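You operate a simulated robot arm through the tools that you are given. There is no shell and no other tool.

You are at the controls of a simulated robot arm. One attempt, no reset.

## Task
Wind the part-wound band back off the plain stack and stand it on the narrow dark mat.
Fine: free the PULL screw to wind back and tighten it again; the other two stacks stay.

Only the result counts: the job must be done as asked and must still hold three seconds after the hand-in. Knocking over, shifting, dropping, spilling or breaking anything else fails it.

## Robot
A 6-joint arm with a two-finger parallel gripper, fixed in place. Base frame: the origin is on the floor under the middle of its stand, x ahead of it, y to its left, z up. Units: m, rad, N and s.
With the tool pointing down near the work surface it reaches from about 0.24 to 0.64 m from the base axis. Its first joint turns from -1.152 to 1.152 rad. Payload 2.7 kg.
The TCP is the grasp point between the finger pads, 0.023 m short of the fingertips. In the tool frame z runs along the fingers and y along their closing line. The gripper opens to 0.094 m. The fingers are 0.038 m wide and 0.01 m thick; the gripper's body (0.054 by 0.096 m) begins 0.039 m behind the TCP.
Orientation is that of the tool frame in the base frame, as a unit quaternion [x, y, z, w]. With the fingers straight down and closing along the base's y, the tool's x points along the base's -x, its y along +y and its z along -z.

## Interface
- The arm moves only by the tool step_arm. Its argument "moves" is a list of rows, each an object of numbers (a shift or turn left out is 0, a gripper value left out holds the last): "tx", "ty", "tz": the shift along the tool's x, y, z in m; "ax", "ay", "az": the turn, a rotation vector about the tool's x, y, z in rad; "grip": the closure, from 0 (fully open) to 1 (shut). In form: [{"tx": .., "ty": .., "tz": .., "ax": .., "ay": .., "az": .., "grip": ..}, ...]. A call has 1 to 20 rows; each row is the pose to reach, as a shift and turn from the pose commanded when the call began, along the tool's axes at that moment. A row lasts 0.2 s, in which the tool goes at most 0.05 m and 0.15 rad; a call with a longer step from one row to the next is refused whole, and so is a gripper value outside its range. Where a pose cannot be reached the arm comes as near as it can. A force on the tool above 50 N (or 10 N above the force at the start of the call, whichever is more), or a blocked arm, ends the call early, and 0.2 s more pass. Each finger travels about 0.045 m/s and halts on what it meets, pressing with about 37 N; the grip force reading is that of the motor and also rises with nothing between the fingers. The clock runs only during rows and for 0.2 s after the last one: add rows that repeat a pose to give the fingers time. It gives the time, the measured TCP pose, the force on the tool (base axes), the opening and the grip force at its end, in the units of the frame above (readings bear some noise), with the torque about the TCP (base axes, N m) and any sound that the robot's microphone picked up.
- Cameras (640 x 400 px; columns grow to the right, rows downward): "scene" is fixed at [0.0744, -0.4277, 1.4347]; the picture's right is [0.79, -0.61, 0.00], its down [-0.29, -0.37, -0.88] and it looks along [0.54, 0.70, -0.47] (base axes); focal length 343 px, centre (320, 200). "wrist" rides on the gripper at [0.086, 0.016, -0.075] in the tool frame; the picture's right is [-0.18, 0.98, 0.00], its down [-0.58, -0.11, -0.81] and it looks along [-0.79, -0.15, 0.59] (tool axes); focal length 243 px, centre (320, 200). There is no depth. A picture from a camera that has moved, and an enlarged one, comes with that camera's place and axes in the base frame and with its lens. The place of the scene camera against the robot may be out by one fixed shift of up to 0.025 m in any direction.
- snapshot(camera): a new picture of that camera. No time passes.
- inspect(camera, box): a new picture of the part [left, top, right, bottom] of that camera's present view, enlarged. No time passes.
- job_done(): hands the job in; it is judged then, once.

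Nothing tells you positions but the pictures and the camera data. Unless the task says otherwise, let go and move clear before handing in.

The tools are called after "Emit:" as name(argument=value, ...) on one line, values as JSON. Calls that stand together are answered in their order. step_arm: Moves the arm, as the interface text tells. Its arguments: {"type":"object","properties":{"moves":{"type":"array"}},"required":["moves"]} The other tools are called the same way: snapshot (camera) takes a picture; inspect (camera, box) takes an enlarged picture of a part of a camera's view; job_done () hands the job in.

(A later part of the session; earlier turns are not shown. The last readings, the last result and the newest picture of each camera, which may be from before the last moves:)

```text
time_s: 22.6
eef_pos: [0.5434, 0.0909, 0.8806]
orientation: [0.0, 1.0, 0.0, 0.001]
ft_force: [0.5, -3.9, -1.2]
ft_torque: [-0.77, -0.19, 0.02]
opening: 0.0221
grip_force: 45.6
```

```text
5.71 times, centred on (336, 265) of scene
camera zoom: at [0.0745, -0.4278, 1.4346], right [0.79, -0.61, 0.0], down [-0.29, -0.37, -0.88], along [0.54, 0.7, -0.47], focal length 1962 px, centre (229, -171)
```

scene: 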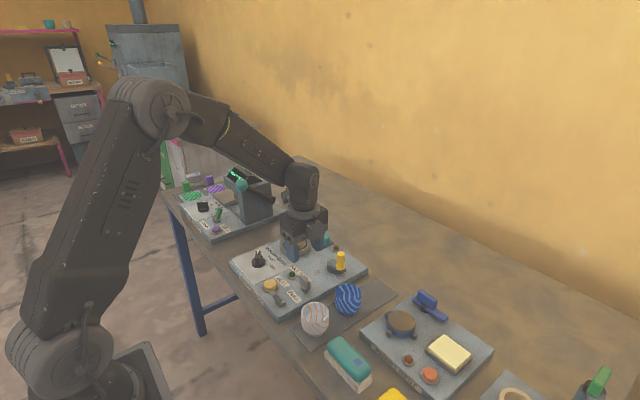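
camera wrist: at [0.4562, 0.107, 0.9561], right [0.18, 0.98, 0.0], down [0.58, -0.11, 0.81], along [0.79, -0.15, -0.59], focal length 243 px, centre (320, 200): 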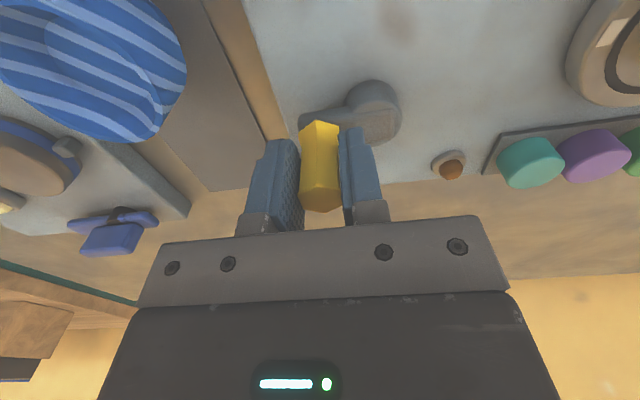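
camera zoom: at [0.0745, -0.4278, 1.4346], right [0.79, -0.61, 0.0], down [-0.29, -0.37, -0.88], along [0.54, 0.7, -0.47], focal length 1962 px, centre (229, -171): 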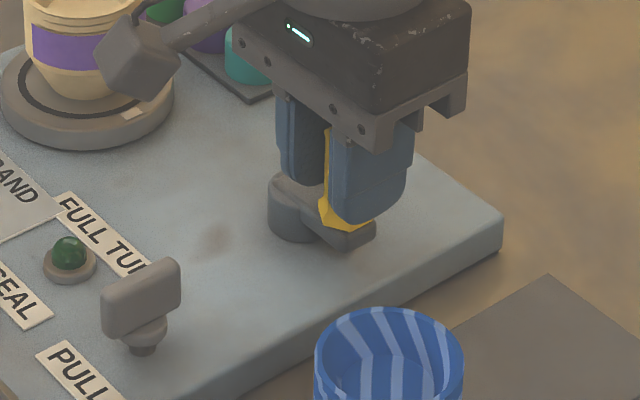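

The handle is held (opening 0.022 m). I'll try a small counter-clockwise crank movement with fixed orientation and watch the force and the turntable.

Emit:
step_arm(moves=[{"tx": -0.002}, {"tx": -0.004, "ty": 0.0002}, {"tx": -0.005, "ty": 0.0004}, {"tx": -0.005, "ty": 0.0004}])

Emit:
inspect(camera="scene", box=[265, 215, 329, 255])

Emit:
snapshot(camera="wrist")

```text
time_s: 23.6
eef_pos: [0.5481, 0.0905, 0.8804]
orientation: [-0.001, 1.0, 0.001, 0.0]
ft_force: [0.8, -8.6, -4.3]
ft_torque: [-0.75, -0.26, 0.0]
opening: 0.022
grip_force: 44.9
```

```text
10.00 times, centred on (297, 235) of scene
camera zoom: at [0.0745, -0.4279, 1.4346], right [0.79, -0.61, 0.0], down [-0.29, -0.37, -0.88], along [0.54, 0.7, -0.47], focal length 3433 px, centre (550, -150)
```

zoom: 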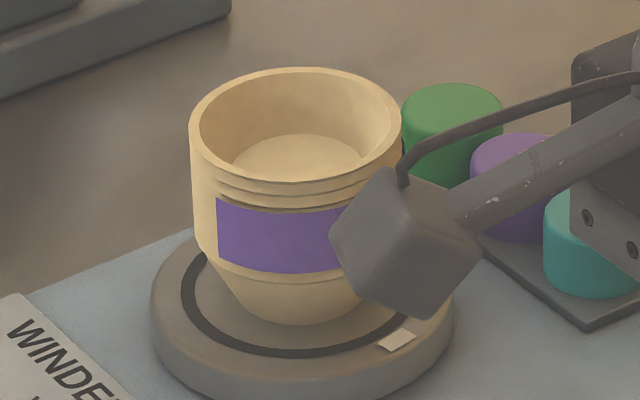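

```text
taken
camera wrist: at [0.461, 0.1074, 0.9562], right [0.18, 0.98, 0.0], down [0.58, -0.11, 0.81], along [0.79, -0.15, -0.59], focal length 243 px, centre (320, 200)
```

wrist: 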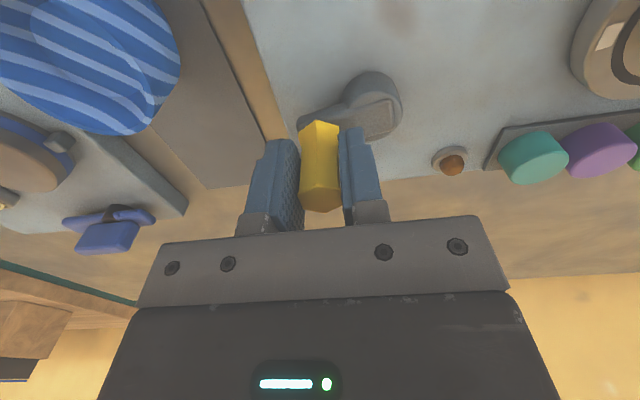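

The crank turned easily and the turntable followed counter-clockwise: the mark and the band's left end both moved. That fits the band's start turning back toward the feed side, and the handle spins freely in the grip. I'll continue counter-clockwise in small arcs and check the band after each.

Emit:
step_arm(moves=[{"tx": -0.0032, "ty": 0.0001}, {"tx": -0.0064, "ty": 0.0011}, {"tx": -0.009, "ty": 0.0023}, {"tx": -0.0116, "ty": 0.0036}, {"tx": -0.0116, "ty": 0.0036}])

Emit:
inspect(camera="scene", box=[265, 215, 329, 255])

Emit:
snapshot(camera="wrist")

```text
time_s: 24.8
eef_pos: [0.5606, 0.0953, 0.8818]
orientation: [0.0, 1.0, 0.001, -0.001]
ft_force: [-0.2, -1.0, -2.4]
ft_torque: [-0.74, 0.63, 0.01]
opening: 0.022
grip_force: 45.2
```

```text
10.00 times, centred on (297, 235) of scene
camera zoom: at [0.0745, -0.4277, 1.4346], right [0.79, -0.61, 0.0], down [-0.29, -0.37, -0.88], along [0.54, 0.7, -0.47], focal length 3433 px, centre (550, -150)
```

zoom: 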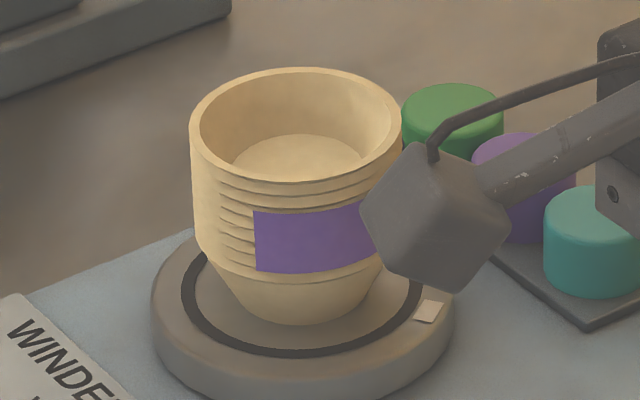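

```text
taken
camera wrist: at [0.4725, 0.1117, 0.9562], right [0.18, 0.98, 0.0], down [0.58, -0.11, 0.81], along [0.79, -0.15, -0.59], focal length 243 px, centre (320, 200)
```

wrist: 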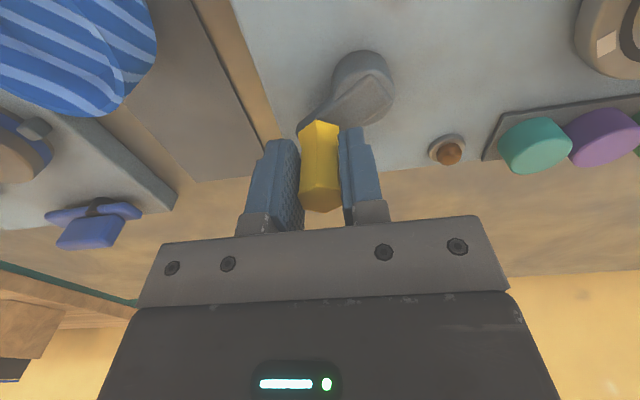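

The turntable is turning back smoothly and the handle follows. Forces are near zero on the circle fit with hub (0.5415, 0.1235) and r≈0.034. I'll continue the arc.

Emit:
step_arm(moves=[{"tx": -0.0041, "ty": 0.0033}, {"tx": -0.0077, "ty": 0.0073}, {"tx": -0.0106, "ty": 0.0117}, {"tx": -0.0128, "ty": 0.0166}, {"tx": -0.0144, "ty": 0.0223}, {"tx": -0.0144, "ty": 0.0223}])

Emit:
inspect(camera="scene", box=[265, 215, 329, 255])

Emit:
snapshot(camera="wrist")

```text
time_s: 26.2
eef_pos: [0.573, 0.1182, 0.8804]
orientation: [0.0, 1.0, 0.001, -0.001]
ft_force: [-12.3, 1.5, -4.3]
ft_torque: [-0.62, -0.41, 0.01]
opening: 0.0217
grip_force: 44.9
```

```text
10.00 times, centred on (297, 235) of scene
camera zoom: at [0.0742, -0.4276, 1.4347], right [0.79, -0.61, 0.0], down [-0.29, -0.37, -0.88], along [0.54, 0.7, -0.47], focal length 3433 px, centre (550, -150)
```

zoom: 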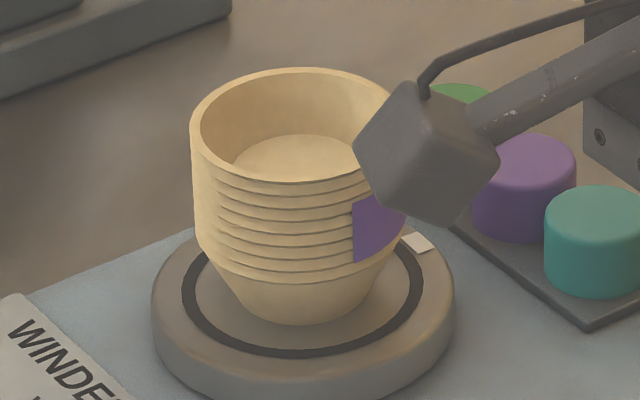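

```text
taken
camera wrist: at [0.4864, 0.1345, 0.9564], right [0.18, 0.98, 0.0], down [0.58, -0.11, 0.8], along [0.79, -0.15, -0.59], focal length 243 px, centre (320, 200)
```

wrist: 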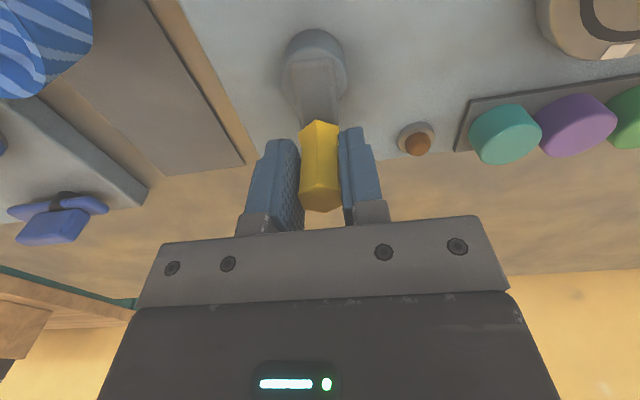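

The band is retreating around the stack as expected, and its start has moved to the far side. I'll refine the circle (hub ≈ (0.5405, 0.122), r≈0.0322) and keep going.

Emit:
step_arm(moves=[{"tx": 0.0023, "ty": 0.0061}, {"tx": 0.0031, "ty": 0.0116}, {"tx": 0.0049, "ty": 0.017}, {"tx": 0.0075, "ty": 0.0219}, {"tx": 0.0109, "ty": 0.0264}, {"tx": 0.0109, "ty": 0.0264}])

Emit:
inspect(camera="scene", box=[265, 215, 329, 255])

Emit:
snapshot(camera="wrist")

```text
time_s: 27.6
eef_pos: [0.5616, 0.1428, 0.8804]
orientation: [0.0, 1.0, 0.001, 0.0]
ft_force: [1.9, 1.7, -12.3]
ft_torque: [-0.58, -0.34, 0.0]
opening: 0.0219
grip_force: 45.4
```

```text
10.00 times, centred on (297, 235) of scene
camera zoom: at [0.0747, -0.4276, 1.4347], right [0.79, -0.61, 0.0], down [-0.29, -0.37, -0.88], along [0.54, 0.7, -0.47], focal length 3433 px, centre (550, -150)
```

zoom: 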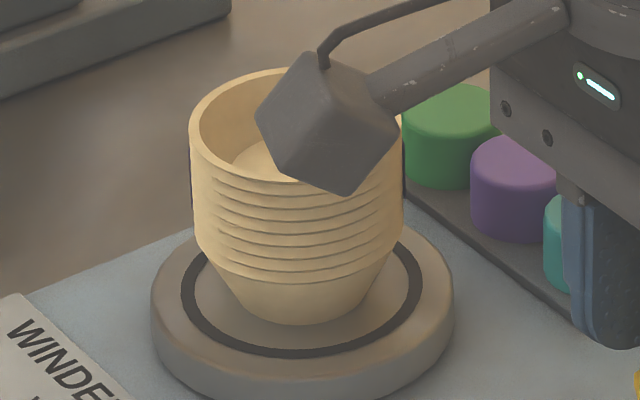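

```text
taken
camera wrist: at [0.4755, 0.1601, 0.9564], right [0.18, 0.98, 0.0], down [0.58, -0.11, 0.81], along [0.79, -0.15, -0.59], focal length 243 px, centre (320, 200)
```

wrist: 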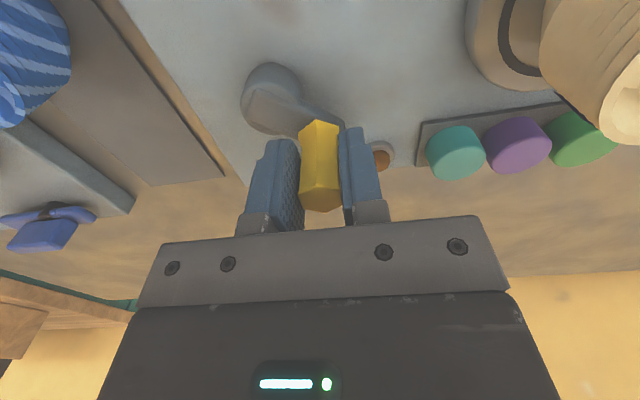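

The band's start has passed round the back, and a thin violet sliver now shows at the left silhouette. I need to tell whether that end is fixed (unwinding) or carried along, so I'll turn a little further and compare.

Emit:
inspect(camera="scene", box=[275, 215, 315, 240])

Emit:
inspect(camera="wrist", box=[448, 0, 640, 120])

Emit:
step_arm(moves=[{"tx": 0.0035, "ty": 0.0032}, {"tx": 0.0075, "ty": 0.006}, {"tx": 0.012, "ty": 0.0082}, {"tx": 0.012, "ty": 0.0082}])

Emit:
inspect(camera="scene", box=[265, 215, 329, 255])

Emit:
snapshot(camera="wrist")

```text
16.00 times, centred on (295, 228) of scene
camera zoom: at [0.0747, -0.4276, 1.4347], right [0.79, -0.61, 0.0], down [-0.29, -0.37, -0.88], along [0.54, 0.7, -0.47], focal length 5494 px, centre (720, -240)
```

zoom: 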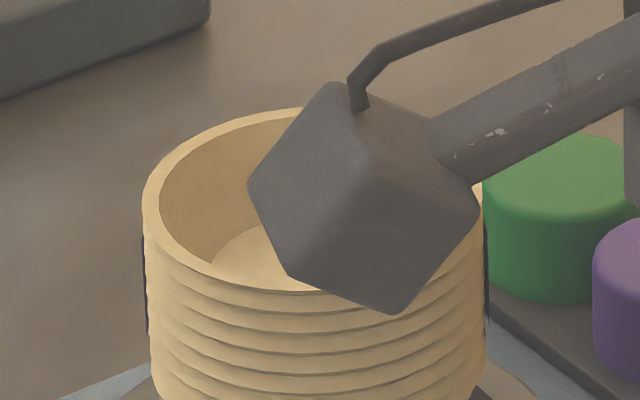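

```text
3.33 times, centred on (544, 60) of wrist
camera zoom: at [0.4755, 0.1601, 0.9564], right [0.18, 0.98, 0.0], down [0.58, -0.11, 0.81], along [0.79, -0.15, -0.59], focal length 809 px, centre (-427, 667)
```

zoom: 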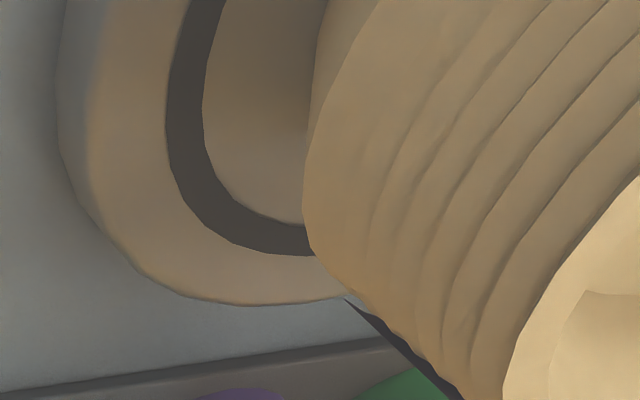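

```text
time_s: 28.6
eef_pos: [0.5505, 0.1494, 0.88]
orientation: [0.001, 1.0, 0.0, 0.0]
ft_force: [-4.3, -22.7, -8.4]
ft_torque: [0.57, -0.22, -0.04]
opening: 0.0216
grip_force: 44.7
```

```text
10.00 times, centred on (297, 235) of scene
camera zoom: at [0.0744, -0.4283, 1.4345], right [0.79, -0.61, 0.0], down [-0.29, -0.37, -0.88], along [0.54, 0.7, -0.47], focal length 3433 px, centre (550, -150)
```

zoom: 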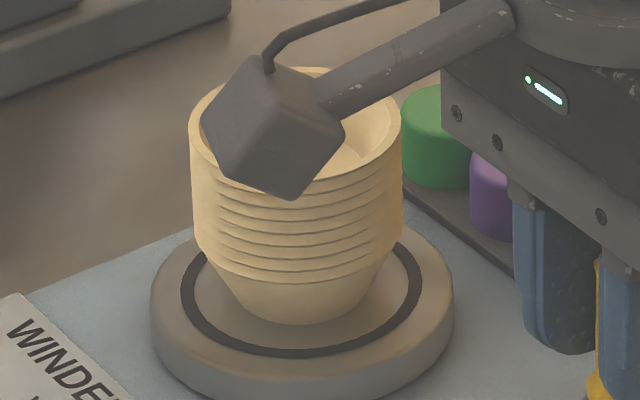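

```text
taken
camera wrist: at [0.464, 0.1663, 0.9565], right [0.19, 0.98, 0.0], down [0.58, -0.11, 0.8], along [0.79, -0.15, -0.59], focal length 243 px, centre (320, 200)
```

wrist: 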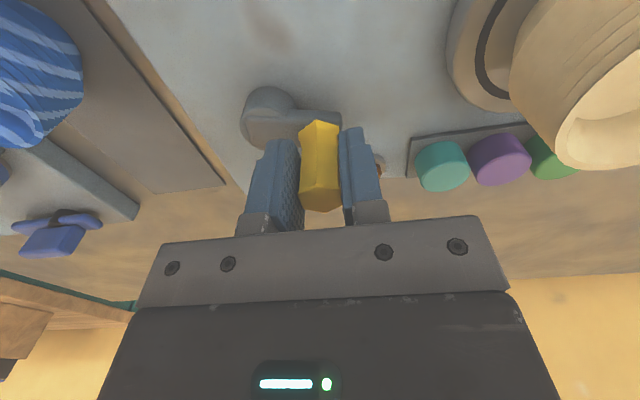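

Emit:
inspect(camera="scene", box=[275, 215, 315, 240])

Emit:
inspect(camera="wrist", box=[448, 0, 640, 120])

Emit:
inspect(camera="scene", box=[225, 225, 385, 325])

```text
16.00 times, centred on (295, 228) of scene
camera zoom: at [0.0744, -0.4283, 1.4345], right [0.79, -0.61, 0.0], down [-0.29, -0.37, -0.88], along [0.54, 0.7, -0.47], focal length 5494 px, centre (720, -240)
```

zoom: 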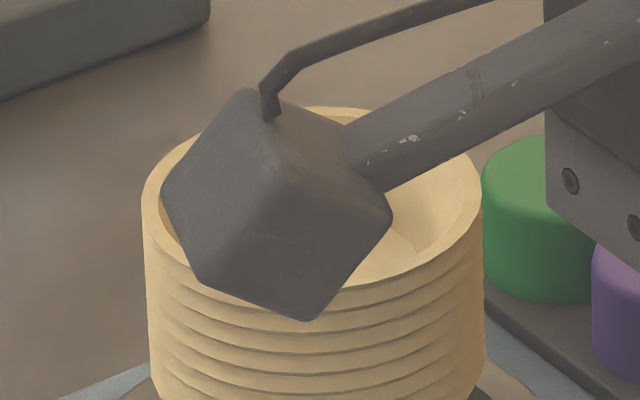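

```text
3.33 times, centred on (544, 60) of wrist
camera zoom: at [0.464, 0.1663, 0.9565], right [0.19, 0.98, 0.0], down [0.58, -0.11, 0.8], along [0.79, -0.15, -0.59], focal length 809 px, centre (-427, 667)
```

zoom: 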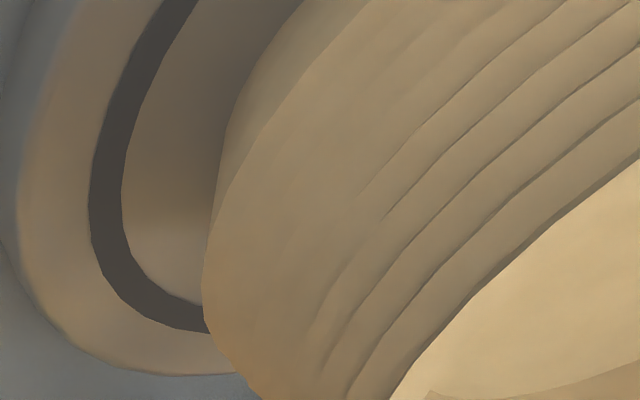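

```text
4.00 times, centred on (305, 275) of scene
camera zoom: at [0.0744, -0.4283, 1.4345], right [0.79, -0.61, 0.0], down [-0.29, -0.37, -0.88], along [0.54, 0.7, -0.47], focal length 1373 px, centre (380, -100)
```

zoom: 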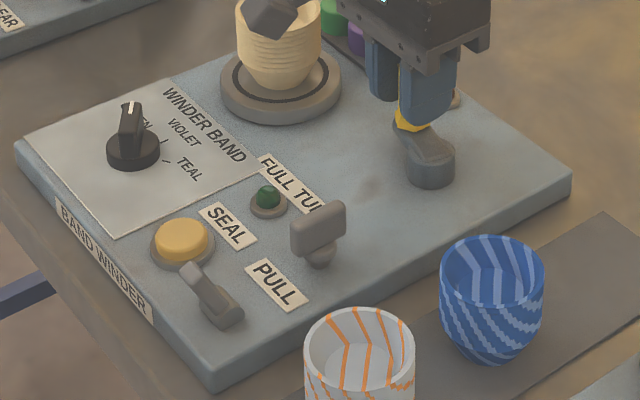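

Both edge slivers vanished, so the band is either off or only a short piece is left at the back. I'll go a bit further with the refined circle (centre (0.5434, 0.1206), r 0.0297), watching for a stop.

Emit:
step_arm(moves=[{"tx": 0.003, "ty": -0.0008}, {"tx": 0.0062, "ty": -0.0007}, {"tx": 0.01, "ty": -0.001}, {"tx": 0.0139, "ty": -0.0017}, {"tx": 0.0139, "ty": -0.0017}])

Emit:
inspect(camera="scene", box=[265, 215, 329, 255])

Emit:
snapshot(camera="wrist")

```text
time_s: 29.8
eef_pos: [0.5376, 0.1485, 0.8809]
orientation: [0.0, 1.0, 0.001, 0.001]
ft_force: [2.8, -14.3, -10.9]
ft_torque: [-0.84, 0.2, -0.04]
opening: 0.0216
grip_force: 44.3
```

```text
10.00 times, centred on (297, 235) of scene
camera zoom: at [0.0747, -0.428, 1.4345], right [0.79, -0.61, 0.0], down [-0.29, -0.37, -0.88], along [0.54, 0.7, -0.47], focal length 3433 px, centre (550, -150)
```

zoom: 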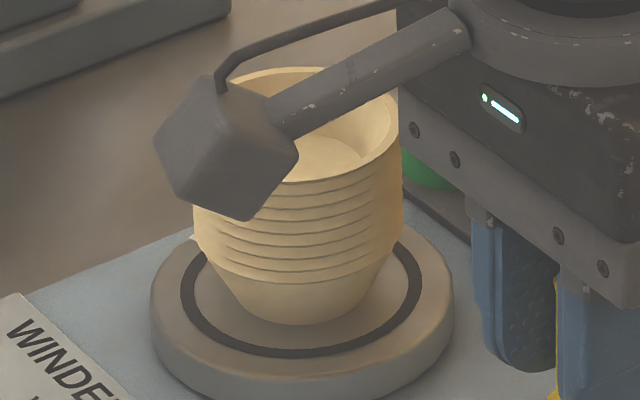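

```text
taken
camera wrist: at [0.4504, 0.1663, 0.9562], right [0.18, 0.98, 0.0], down [0.58, -0.11, 0.81], along [0.79, -0.15, -0.59], focal length 243 px, centre (320, 200)
```

wrist: 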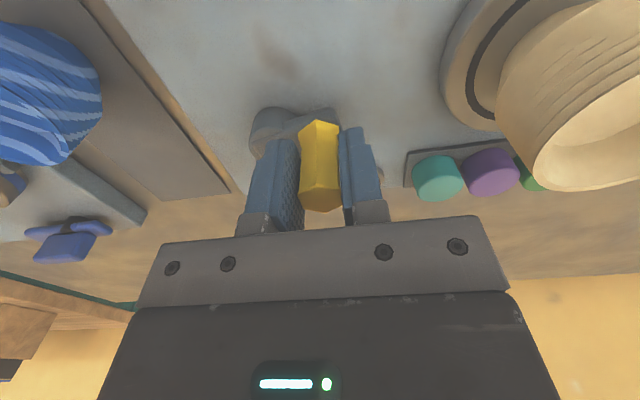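

The turntable keeps turning freely and no violet is visible from this side. I'll release the handle, rise and go look at the back of the stack before deciding whether to crank more.

Emit:
step_arm(moves=[{"grip": 0.6}, {"grip": 0.5}, {"grip": 0.5}, {"grip": 0.5, "tz": -0.03}, {"grip": 0.5, "tz": -0.07}, {"grip": 0.5, "tz": -0.115}, {"grip": 0.5, "tz": -0.16}, {"grip": 0.5, "tz": -0.2}, {"grip": 0.5, "tz": -0.2}])

Emit:
snapshot(camera="scene")

Emit:
inspect(camera="scene", box=[256, 210, 384, 290])

Emit:
snapshot(camera="wrist")

```text
time_s: 31.8
eef_pos: [0.5378, 0.1496, 1.0805]
orientation: [0.0, 1.0, 0.001, 0.0]
ft_force: [0.4, -0.3, 0.3]
ft_torque: [-0.03, 0.04, -0.03]
opening: 0.0471
grip_force: 0.0
```

```text
taken
```

scene: 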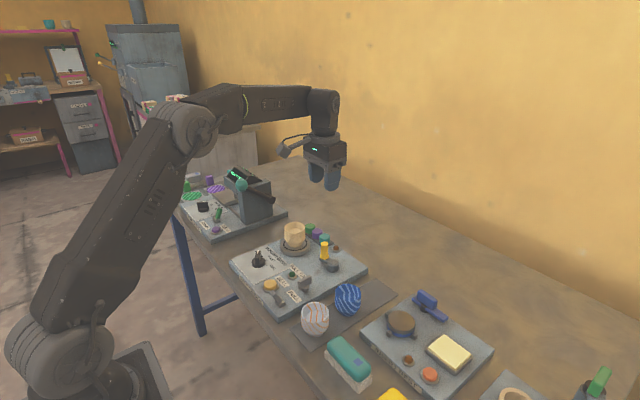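

```text
5.00 times, centred on (320, 250) of scene
camera zoom: at [0.0744, -0.4277, 1.4347], right [0.79, -0.61, 0.0], down [-0.29, -0.37, -0.88], along [0.54, 0.7, -0.47], focal length 1717 px, centre (320, -50)
```

zoom: 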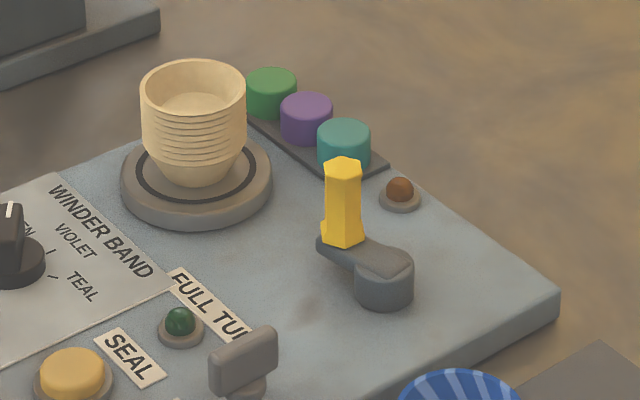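

```text
taken
camera wrist: at [0.4506, 0.1664, 1.1562], right [0.18, 0.98, 0.0], down [0.58, -0.11, 0.81], along [0.79, -0.15, -0.59], focal length 243 px, centre (320, 200)
```

wrist: 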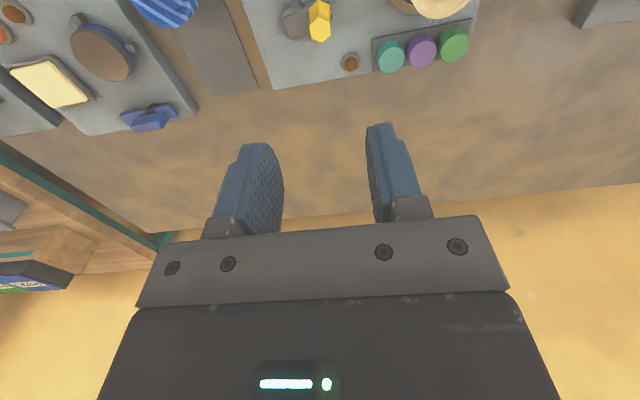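

From the scene camera the stack shows no violet at all now. I'll swing the wrist camera round to the +y side to check the back.

Emit:
step_arm(moves=[{"ty": 0.015, "az": 0.14}, {"ty": 0.03, "tx": 0.01, "az": 0.28}, {"ty": 0.045, "tx": 0.02, "az": 0.42}, {"ty": 0.06, "tx": 0.03, "az": 0.56}, {"ty": 0.075, "tx": 0.034, "az": 0.7}, {"ty": 0.09, "tx": 0.034, "az": 0.84}, {"ty": 0.105, "tx": 0.034, "az": 0.98}, {"ty": 0.12, "tx": 0.034, "az": 1.12}, {"ty": 0.135, "tx": 0.034, "az": 1.26}, {"ty": 0.15, "tx": 0.034, "az": 1.4}, {"ty": 0.15, "tx": 0.034, "az": 1.54}, {"ty": 0.15, "tx": 0.034, "az": 1.571}, {"ty": 0.15, "tx": 0.034, "az": 1.571}])

Emit:
snapshot(camera="wrist")

Emit:
inspect(camera="wrist", box=[240, 20, 400, 120])

Emit:
snapshot(camera="scene")

```text
time_s: 34.6
eef_pos: [0.5037, 0.3004, 1.081]
orientation: [0.708, 0.706, 0.001, -0.001]
ft_force: [0.7, -0.7, -0.1]
ft_torque: [0.02, 0.0, -0.01]
opening: 0.0471
grip_force: 0.1
```

```text
taken
camera wrist: at [0.5189, 0.3867, 1.1572], right [0.98, -0.19, 0.0], down [-0.11, -0.58, 0.81], along [-0.15, -0.79, -0.59], focal length 243 px, centre (320, 200)
```

wrist: 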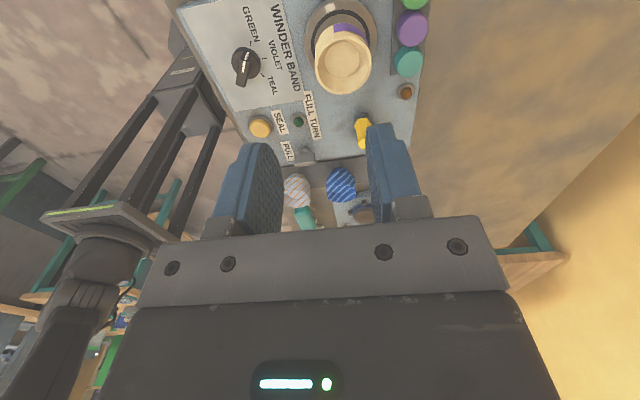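

```text
4.00 times, centred on (320, 70) of wrist
camera zoom: at [0.5189, 0.3867, 1.1572], right [0.98, -0.19, 0.0], down [-0.11, -0.58, 0.81], along [-0.15, -0.79, -0.59], focal length 970 px, centre (320, 720)
```

zoom: 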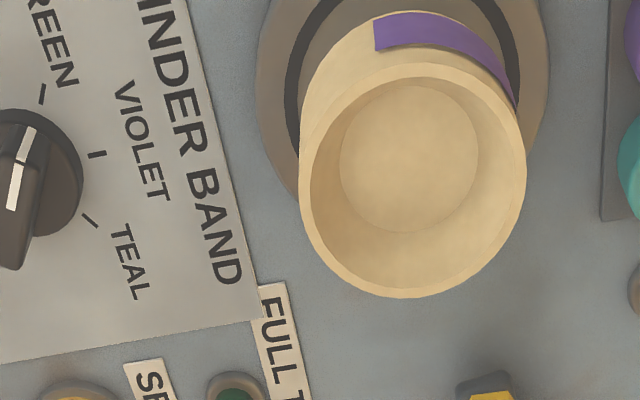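

```text
taken
```

scene: 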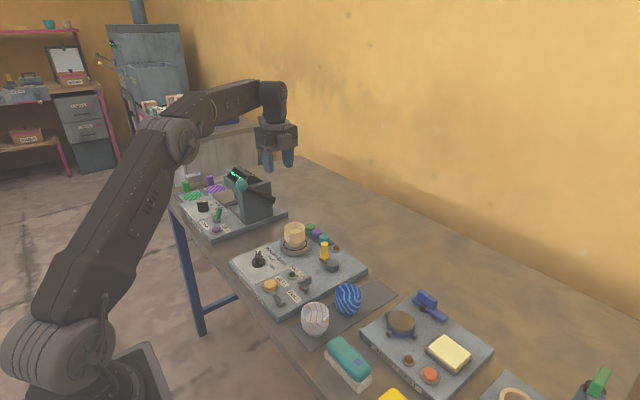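

A violet strip of about 90° is still on the far side, from roughly +x to +y, so the feed end is fixed and about a quarter turn remains. I'll go back to the crank handle and continue counter-clockwise.

Emit:
step_arm(moves=[{"tx": -0.015, "ty": 0.01, "az": -0.14}, {"tx": -0.03, "ty": 0.02, "az": -0.28}, {"tx": -0.045, "ty": 0.03, "az": -0.42}, {"tx": -0.06, "ty": 0.034, "az": -0.56}, {"tx": -0.075, "ty": 0.034, "az": -0.7}, {"tx": -0.09, "ty": 0.034, "az": -0.84}, {"tx": -0.105, "ty": 0.034, "az": -0.98}, {"tx": -0.12, "ty": 0.034, "az": -1.12}, {"tx": -0.135, "ty": 0.034, "az": -1.26}, {"tx": -0.15, "ty": 0.034, "az": -1.4}, {"tx": -0.1515, "ty": 0.034, "az": -1.54}, {"tx": -0.1515, "ty": 0.034, "az": -1.571, "tz": 0.03}, {"tx": -0.1515, "ty": 0.034, "az": -1.571, "tz": 0.07}, {"tx": -0.1515, "ty": 0.034, "az": -1.571, "tz": 0.11}, {"tx": -0.1515, "ty": 0.034, "az": -1.571, "tz": 0.13}, {"tx": -0.1515, "ty": 0.034, "az": -1.571, "tz": 0.13}])

Emit:
snapshot(camera="wrist")

Emit:
inspect(camera="wrist", box=[240, 50, 400, 150])

```text
time_s: 38.0
eef_pos: [0.5353, 0.1479, 0.9507]
orientation: [0.0, 1.0, 0.001, 0.0]
ft_force: [0.9, -0.1, 1.3]
ft_torque: [0.03, 0.01, 0.0]
opening: 0.0471
grip_force: 0.0
```

```text
taken
camera wrist: at [0.4504, 0.1648, 1.0262], right [0.18, 0.98, 0.0], down [0.58, -0.11, 0.81], along [0.79, -0.15, -0.59], focal length 243 px, centre (320, 200)
```

wrist: 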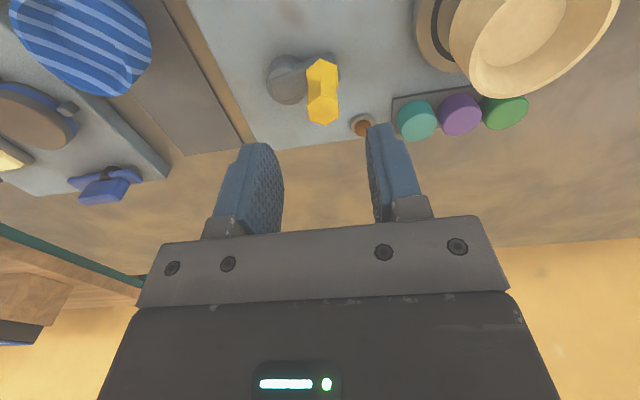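

```text
4.00 times, centred on (320, 100) of wrist
camera zoom: at [0.4504, 0.1648, 1.0262], right [0.18, 0.98, 0.0], down [0.58, -0.11, 0.81], along [0.79, -0.15, -0.59], focal length 970 px, centre (320, 600)
```

zoom: 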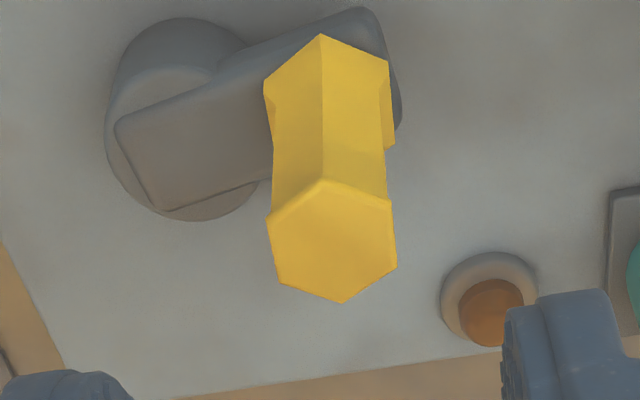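

The handle top is at about (0.539, 0.150). I'll lower around it and close again.

Emit:
step_arm(moves=[{"tx": -0.0037, "ty": 0.002, "tz": 0.02}, {"tx": -0.0037, "ty": 0.002, "tz": 0.045}, {"tx": -0.0037, "ty": 0.002, "tz": 0.065}, {"tx": -0.0037, "ty": 0.002, "tz": 0.071}, {"tx": -0.0037, "ty": 0.002, "tz": 0.071}, {"tx": -0.0037, "ty": 0.002, "tz": 0.071, "grip": 0.8}, {"tx": -0.0037, "ty": 0.002, "tz": 0.071, "grip": 1.0}, {"tx": -0.0037, "ty": 0.002, "tz": 0.071, "grip": 1.0}, {"tx": -0.0037, "ty": 0.002, "tz": 0.071, "grip": 1.0}])

Emit:
snapshot(camera="wrist")

```text
time_s: 40.0
eef_pos: [0.54, 0.1504, 0.8794]
orientation: [0.0, 1.0, 0.0, 0.0]
ft_force: [2.1, -3.1, -2.4]
ft_torque: [-0.79, -0.15, 0.0]
opening: 0.0217
grip_force: 45.2
```

```text
taken
camera wrist: at [0.4539, 0.1666, 0.9555], right [0.18, 0.98, 0.0], down [0.58, -0.11, 0.81], along [0.79, -0.15, -0.59], focal length 243 px, centre (320, 200)
```

wrist: 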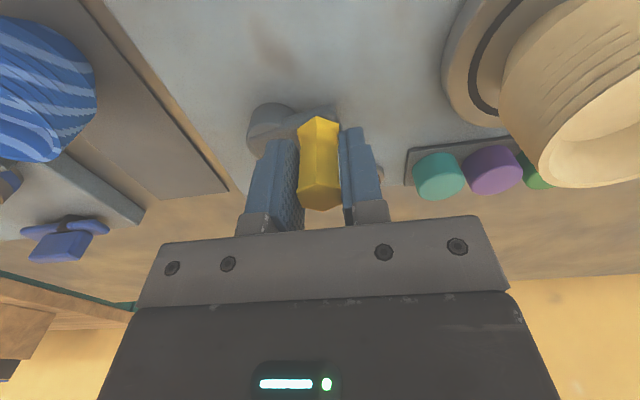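

Emit:
step_arm(moves=[{"tx": 0.0033, "ty": -0.0003}, {"tx": 0.0066, "ty": -0.0008}, {"tx": 0.0098, "ty": -0.002}, {"tx": 0.0128, "ty": -0.0032}, {"tx": 0.0156, "ty": -0.005}, {"tx": 0.0182, "ty": -0.007}, {"tx": 0.0205, "ty": -0.0094}, {"tx": 0.0227, "ty": -0.0119}, {"tx": 0.0227, "ty": -0.0119}])

Emit:
snapshot(camera="wrist")

Emit:
inspect(camera="scene", box=[256, 210, 384, 290])

```text
time_s: 42.0
eef_pos: [0.5207, 0.1355, 0.881]
orientation: [0.0, 1.0, 0.0, 0.002]
ft_force: [31.0, -17.8, -18.5]
ft_torque: [-0.65, -0.45, 0.01]
opening: 0.0217
grip_force: 45.2
```

```text
taken
camera wrist: at [0.4328, 0.153, 0.9551], right [0.18, 0.98, 0.0], down [0.58, -0.11, 0.81], along [0.8, -0.15, -0.59], focal length 243 px, centre (320, 200)
```

wrist: 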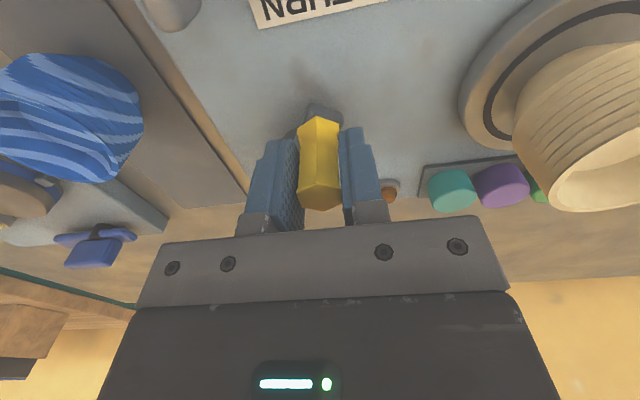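

```text
5.00 times, centred on (320, 250) of scene
camera zoom: at [0.0755, -0.4281, 1.4345], right [0.79, -0.61, 0.0], down [-0.29, -0.37, -0.88], along [0.54, 0.7, -0.47], focal length 1717 px, centre (320, -50)
```

zoom: 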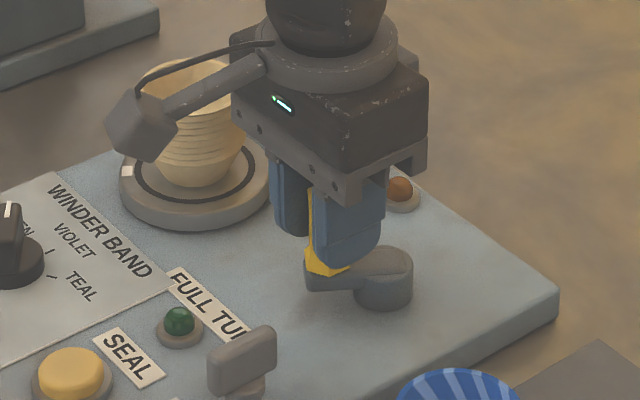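

The crank is at about 150° and the side load is radial (inward), so my circle was slightly off after the re-grip. I'll relax the position, shift the circle centre to (0.547, 0.1215) for this grip, and continue.

Emit:
step_arm(moves=[{"tx": -0.0034, "ty": -0.003}, {"tx": -0.002, "ty": -0.006}, {"tx": -0.0009, "ty": -0.0093}, {"tx": -0.0001, "ty": -0.0125}, {"tx": 0.0001, "ty": -0.016}, {"tx": 0.0001, "ty": -0.016}])

Emit:
inspect(camera="scene", box=[256, 210, 384, 290])

Emit:
snapshot(camera="wrist")

```text
time_s: 43.4
eef_pos: [0.5159, 0.123, 0.8796]
orientation: [0.001, 1.0, 0.0, -0.002]
ft_force: [-23.1, 2.4, 8.9]
ft_torque: [-0.45, 0.23, 0.03]
opening: 0.0217
grip_force: 44.9
```

```text
5.00 times, centred on (320, 250) of scene
camera zoom: at [0.0737, -0.4277, 1.4347], right [0.79, -0.61, 0.0], down [-0.29, -0.37, -0.88], along [0.54, 0.7, -0.47], focal length 1717 px, centre (320, -50)
```

zoom: 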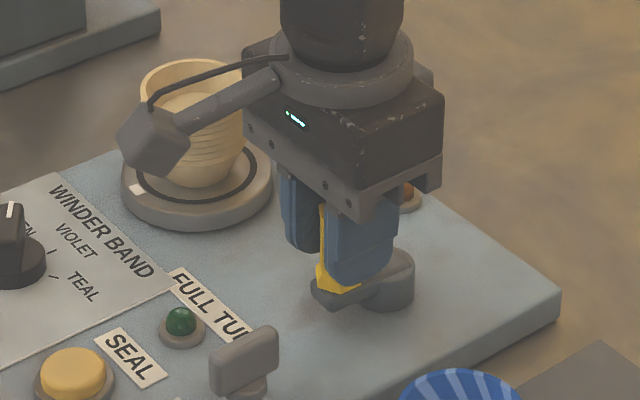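

```text
taken
camera wrist: at [0.4292, 0.1392, 0.9561], right [0.18, 0.98, 0.0], down [0.59, -0.11, 0.8], along [0.79, -0.15, -0.6], focal length 243 px, centre (320, 200)
```

wrist: 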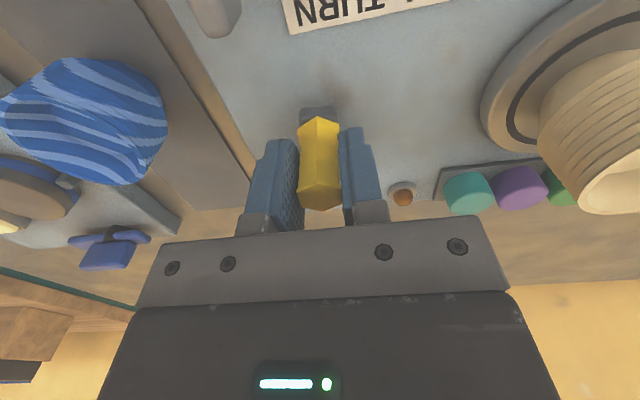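

Emit:
step_arm(moves=[{"tx": 0.002, "ty": -0.003}, {"tx": 0.0026, "ty": -0.0056}, {"tx": 0.002, "ty": -0.0086}, {"tx": 0.0011, "ty": -0.0116}, {"tx": -0.0002, "ty": -0.0144}, {"tx": -0.0016, "ty": -0.0171}, {"tx": -0.0016, "ty": -0.0171}])

Emit:
inspect(camera="scene", box=[256, 210, 384, 290])

Emit:
snapshot(camera="wrist")

```text
time_s: 45.0
eef_pos: [0.5198, 0.1063, 0.8797]
orientation: [0.0, 1.0, 0.001, 0.0]
ft_force: [-8.9, -5.2, 1.0]
ft_torque: [-0.73, -0.58, -0.03]
opening: 0.0217
grip_force: 45.4
```

```text
5.00 times, centred on (320, 250) of scene
camera zoom: at [0.0742, -0.4278, 1.4346], right [0.79, -0.61, 0.0], down [-0.29, -0.37, -0.88], along [0.54, 0.7, -0.47], focal length 1717 px, centre (320, -50)
```

zoom: 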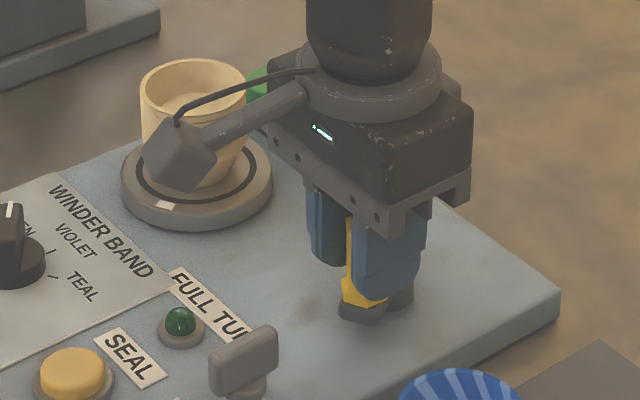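

```text
taken
camera wrist: at [0.4326, 0.122, 0.9555], right [0.18, 0.98, 0.0], down [0.58, -0.11, 0.81], along [0.79, -0.15, -0.59], focal length 243 px, centre (320, 200)
```

wrist: 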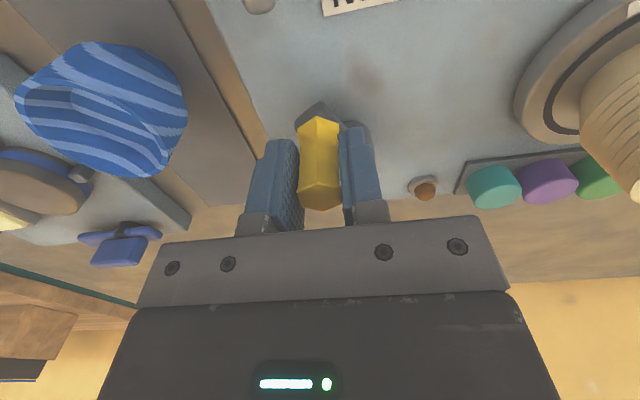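

About 300° has been wound back in total, which should be the whole band. I'll release and check the back of the stack with the wrist camera again.

Emit:
step_arm(moves=[{"grip": 0.6}, {"grip": 0.5}, {"grip": 0.5}, {"grip": 0.5, "tz": -0.03}, {"grip": 0.5, "tz": -0.07}, {"grip": 0.5, "tz": -0.115}, {"grip": 0.5, "tz": -0.16}, {"grip": 0.5, "tz": -0.2}, {"grip": 0.5, "tz": -0.2}])

Emit:
inspect(camera="scene", box=[256, 210, 384, 290])

Emit:
step_arm(moves=[{"ty": 0.02, "az": 0.14}, {"ty": 0.04, "tx": 0.005, "az": 0.28}, {"ty": 0.06, "tx": 0.01, "az": 0.42}, {"ty": 0.08, "tx": 0.015, "az": 0.56}, {"ty": 0.1, "tx": 0.016, "az": 0.7}, {"ty": 0.12, "tx": 0.016, "az": 0.84}, {"ty": 0.14, "tx": 0.016, "az": 0.98}, {"ty": 0.16, "tx": 0.016, "az": 1.12}, {"ty": 0.18, "tx": 0.016, "az": 1.26}, {"ty": 0.194, "tx": 0.016, "az": 1.4}, {"ty": 0.194, "tx": 0.016, "az": 1.54}, {"ty": 0.194, "tx": 0.016, "az": 1.571}, {"ty": 0.194, "tx": 0.016, "az": 1.571}])

Emit:
snapshot(camera="wrist")

Emit:
inspect(camera="wrist", box=[240, 0, 432, 120])

```text
time_s: 47.0
eef_pos: [0.5202, 0.1068, 1.0807]
orientation: [0.0, 1.0, 0.0, -0.001]
ft_force: [-0.2, 0.9, 0.5]
ft_torque: [-0.01, -0.01, 0.04]
opening: 0.047
grip_force: 0.0
```

```text
5.00 times, centred on (320, 250) of scene
camera zoom: at [0.0744, -0.4277, 1.4347], right [0.79, -0.61, 0.0], down [-0.29, -0.37, -0.88], along [0.54, 0.7, -0.47], focal length 1717 px, centre (320, -50)
```

zoom: 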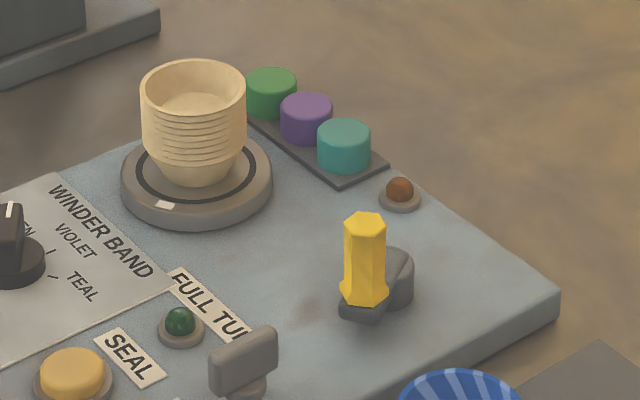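

```text
time_s: 49.8
eef_pos: [0.5032, 0.2989, 1.0802]
orientation: [0.708, 0.706, 0.001, -0.001]
ft_force: [0.4, 0.5, 0.3]
ft_torque: [0.01, 0.01, -0.02]
opening: 0.047
grip_force: 0.0
```

```text
taken
camera wrist: at [0.5191, 0.3861, 1.1562], right [0.98, -0.19, 0.0], down [-0.11, -0.58, 0.81], along [-0.15, -0.79, -0.59], focal length 243 px, centre (320, 200)
```

wrist: 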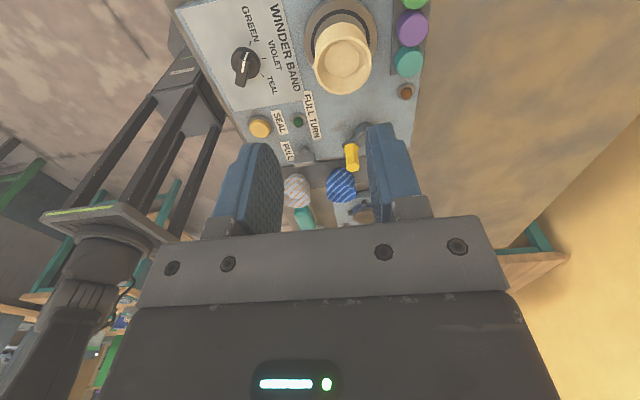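

```text
3.33 times, centred on (336, 60) of wrist
camera zoom: at [0.5191, 0.3861, 1.1562], right [0.98, -0.19, 0.0], down [-0.11, -0.58, 0.81], along [-0.15, -0.79, -0.59], focal length 809 px, centre (267, 667)
```

zoom: 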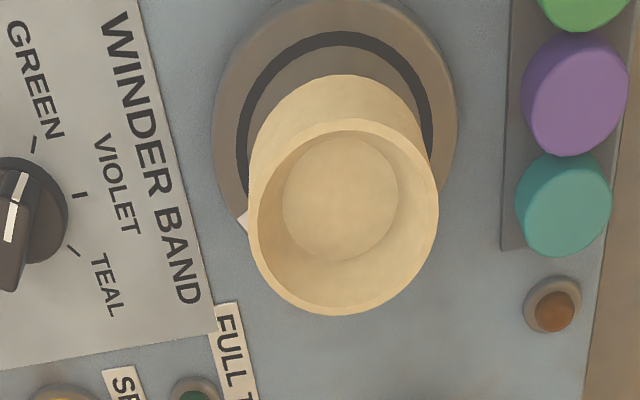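

No violet remains from the scene side or from this side, so the band is wound back off. Next I'll return to the PULL screw and turn it clockwise a quarter turn to tighten it.

Emit:
step_arm(moves=[{"tx": -0.018, "ty": -0.006, "az": -0.14}, {"tx": -0.036, "ty": -0.012, "az": -0.28}, {"tx": -0.054, "ty": -0.018, "az": -0.42}, {"tx": -0.072, "ty": -0.024, "az": -0.56}, {"tx": -0.09, "ty": -0.03, "az": -0.7}, {"tx": -0.108, "ty": -0.036, "az": -0.84}, {"tx": -0.126, "ty": -0.042, "az": -0.98}, {"tx": -0.144, "ty": -0.048, "az": -1.12}, {"tx": -0.162, "ty": -0.054, "az": -1.26}, {"tx": -0.18, "ty": -0.06, "az": -1.4}, {"tx": -0.198, "ty": -0.065, "az": -1.54}, {"tx": -0.202, "ty": -0.065, "az": -1.571, "tz": 0.03}, {"tx": -0.202, "ty": -0.065, "az": -1.571, "tz": 0.07}, {"tx": -0.202, "ty": -0.065, "az": -1.571, "tz": 0.11}, {"tx": -0.202, "ty": -0.065, "az": -1.571, "tz": 0.13}, {"tx": -0.202, "ty": -0.065, "az": -1.571, "tz": 0.13}])

Emit:
snapshot(camera="wrist")

Emit:
inspect(camera="wrist", box=[240, 30, 400, 130])

```text
time_s: 53.2
eef_pos: [0.438, 0.0981, 0.9491]
orientation: [0.0, 1.0, 0.001, -0.001]
ft_force: [0.2, -0.8, -0.1]
ft_torque: [-0.01, -0.01, -0.01]
opening: 0.0469
grip_force: 0.1
```

```text
taken
camera wrist: at [0.3512, 0.1147, 1.0252], right [0.18, 0.98, 0.0], down [0.58, -0.11, 0.81], along [0.79, -0.15, -0.59], focal length 243 px, centre (320, 200)
```

wrist: 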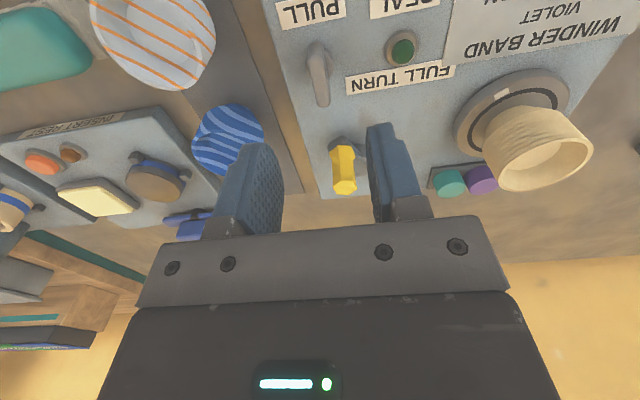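

```text
4.00 times, centred on (320, 80) of wrist
camera zoom: at [0.3512, 0.1147, 1.0252], right [0.18, 0.98, 0.0], down [0.58, -0.11, 0.81], along [0.79, -0.15, -0.59], focal length 970 px, centre (320, 680)
```

zoom: 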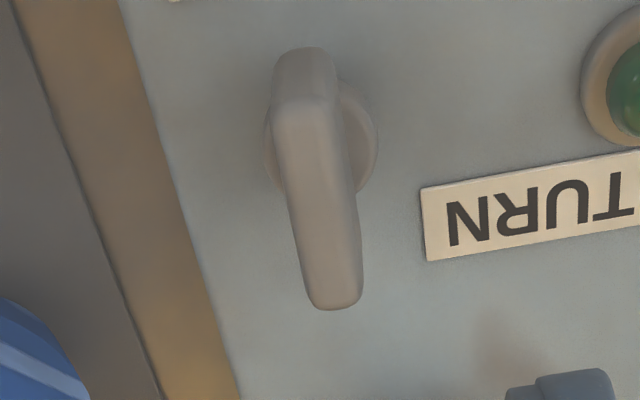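

The wing is centred at about (0.440, 0.098), lying along x between the fingers. I'll lower to the same height as before (TCP z≈0.866) and close.

Emit:
step_arm(moves=[{"tz": 0.03}, {"tz": 0.06}, {"tz": 0.078}, {"tz": 0.083}, {"tz": 0.083}, {"tz": 0.083, "grip": 0.8}, {"tz": 0.083, "grip": 1.0}, {"tz": 0.083, "grip": 1.0}, {"tz": 0.083, "grip": 1.0}])

Emit:
inspect(camera="wrist", box=[240, 100, 400, 200])

```text
time_s: 55.2
eef_pos: [0.4384, 0.0974, 0.8666]
orientation: [0.0, 1.0, 0.001, 0.0]
ft_force: [-0.1, 7.8, -2.7]
ft_torque: [-0.25, -0.15, -0.03]
opening: 0.0111
grip_force: 44.8
```

```text
4.00 times, centred on (320, 150) of wrist
camera zoom: at [0.3519, 0.1148, 0.9425], right [0.18, 0.98, 0.0], down [0.58, -0.11, 0.81], along [0.79, -0.15, -0.59], focal length 970 px, centre (320, 400)
```

zoom: 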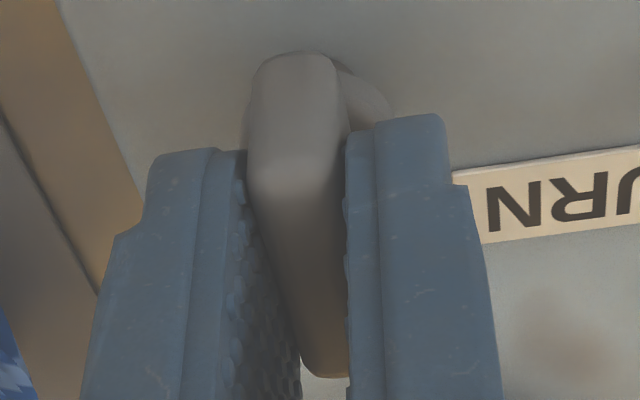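

Emit:
step_arm(moves=[{"ty": 0.0008, "az": 0.1}, {"ty": 0.0008, "az": 0.2}, {"ty": 0.0008, "az": 0.3}, {"ty": 0.0008, "az": 0.4}, {"ty": 0.0008, "az": 0.4}])

```text
time_s: 56.4
eef_pos: [0.4386, 0.0971, 0.8674]
orientation: [0.199, 0.98, 0.001, -0.001]
ft_force: [6.0, -3.7, -8.9]
ft_torque: [-0.8, -1.23, -0.01]
opening: 0.0108
grip_force: 45.4
```

Emit:
step_arm(moves=[{"az": 0.1}, {"az": 0.2}, {"az": 0.3}, {"az": 0.4}, {"az": 0.4}])

```text
time_s: 57.6
eef_pos: [0.4383, 0.0984, 0.8664]
orientation: [0.39, 0.921, 0.001, -0.001]
ft_force: [7.4, -13.4, -7.9]
ft_torque: [-1.13, -0.78, -0.01]
opening: 0.011
grip_force: 45.6
```

Emit:
step_arm(moves=[{"az": 0.1, "tx": -0.001, "ty": -0.0002}, {"az": 0.2, "tx": -0.001, "ty": -0.0002}, {"az": 0.3, "tx": -0.001, "ty": -0.0002}, {"az": 0.4, "tx": -0.001, "ty": -0.0002}, {"az": 0.5, "tx": -0.001, "ty": -0.0002}, {"az": 0.5, "tx": -0.001, "ty": -0.0002}])

Emit:
inspect(camera="wrist", box=[240, 100, 400, 200])

```text
time_s: 59.0
eef_pos: [0.438, 0.0973, 0.8664]
orientation: [0.606, 0.796, 0.001, -0.002]
ft_force: [-9.6, 0.0, 4.7]
ft_torque: [0.28, 0.21, -0.01]
opening: 0.011
grip_force: 45.3
```

```text
4.00 times, centred on (320, 150) of wrist
camera zoom: at [0.4308, 0.1857, 0.9427], right [1.0, 0.08, 0.0], down [0.05, -0.59, 0.8], along [0.07, -0.8, -0.59], focal length 970 px, centre (320, 400)
```

zoom: 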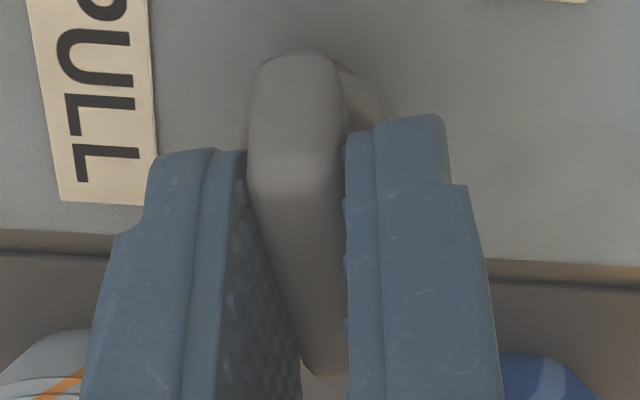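

1.3 rad of tightening done. I'll finish the quarter turn and then nudge slightly further to feel the tight stop.

Emit:
step_arm(moves=[{"az": 0.08, "ty": -0.0007}, {"az": 0.16, "ty": -0.0007}, {"az": 0.24, "ty": -0.0007}, {"az": 0.28, "ty": -0.0007}, {"az": 0.28, "ty": -0.0007}])

Emit:
inspect(camera="wrist", box=[240, 100, 400, 200])

```text
time_s: 60.2
eef_pos: [0.4363, 0.0972, 0.8672]
orientation: [0.71, 0.704, 0.001, 0.0]
ft_force: [-6.8, 4.8, 0.4]
ft_torque: [1.12, 0.18, 1.34]
opening: 0.011
grip_force: 44.7
```

```text
4.00 times, centred on (320, 150) of wrist
camera zoom: at [0.4545, 0.1844, 0.9427], right [0.98, -0.19, 0.0], down [-0.11, -0.58, 0.81], along [-0.15, -0.79, -0.59], focal length 970 px, centre (320, 400)
```

zoom: 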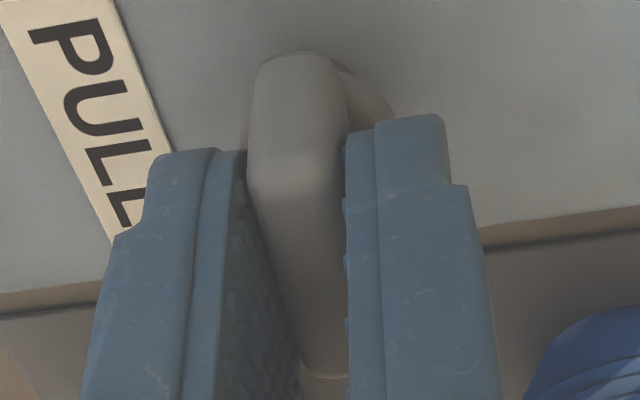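

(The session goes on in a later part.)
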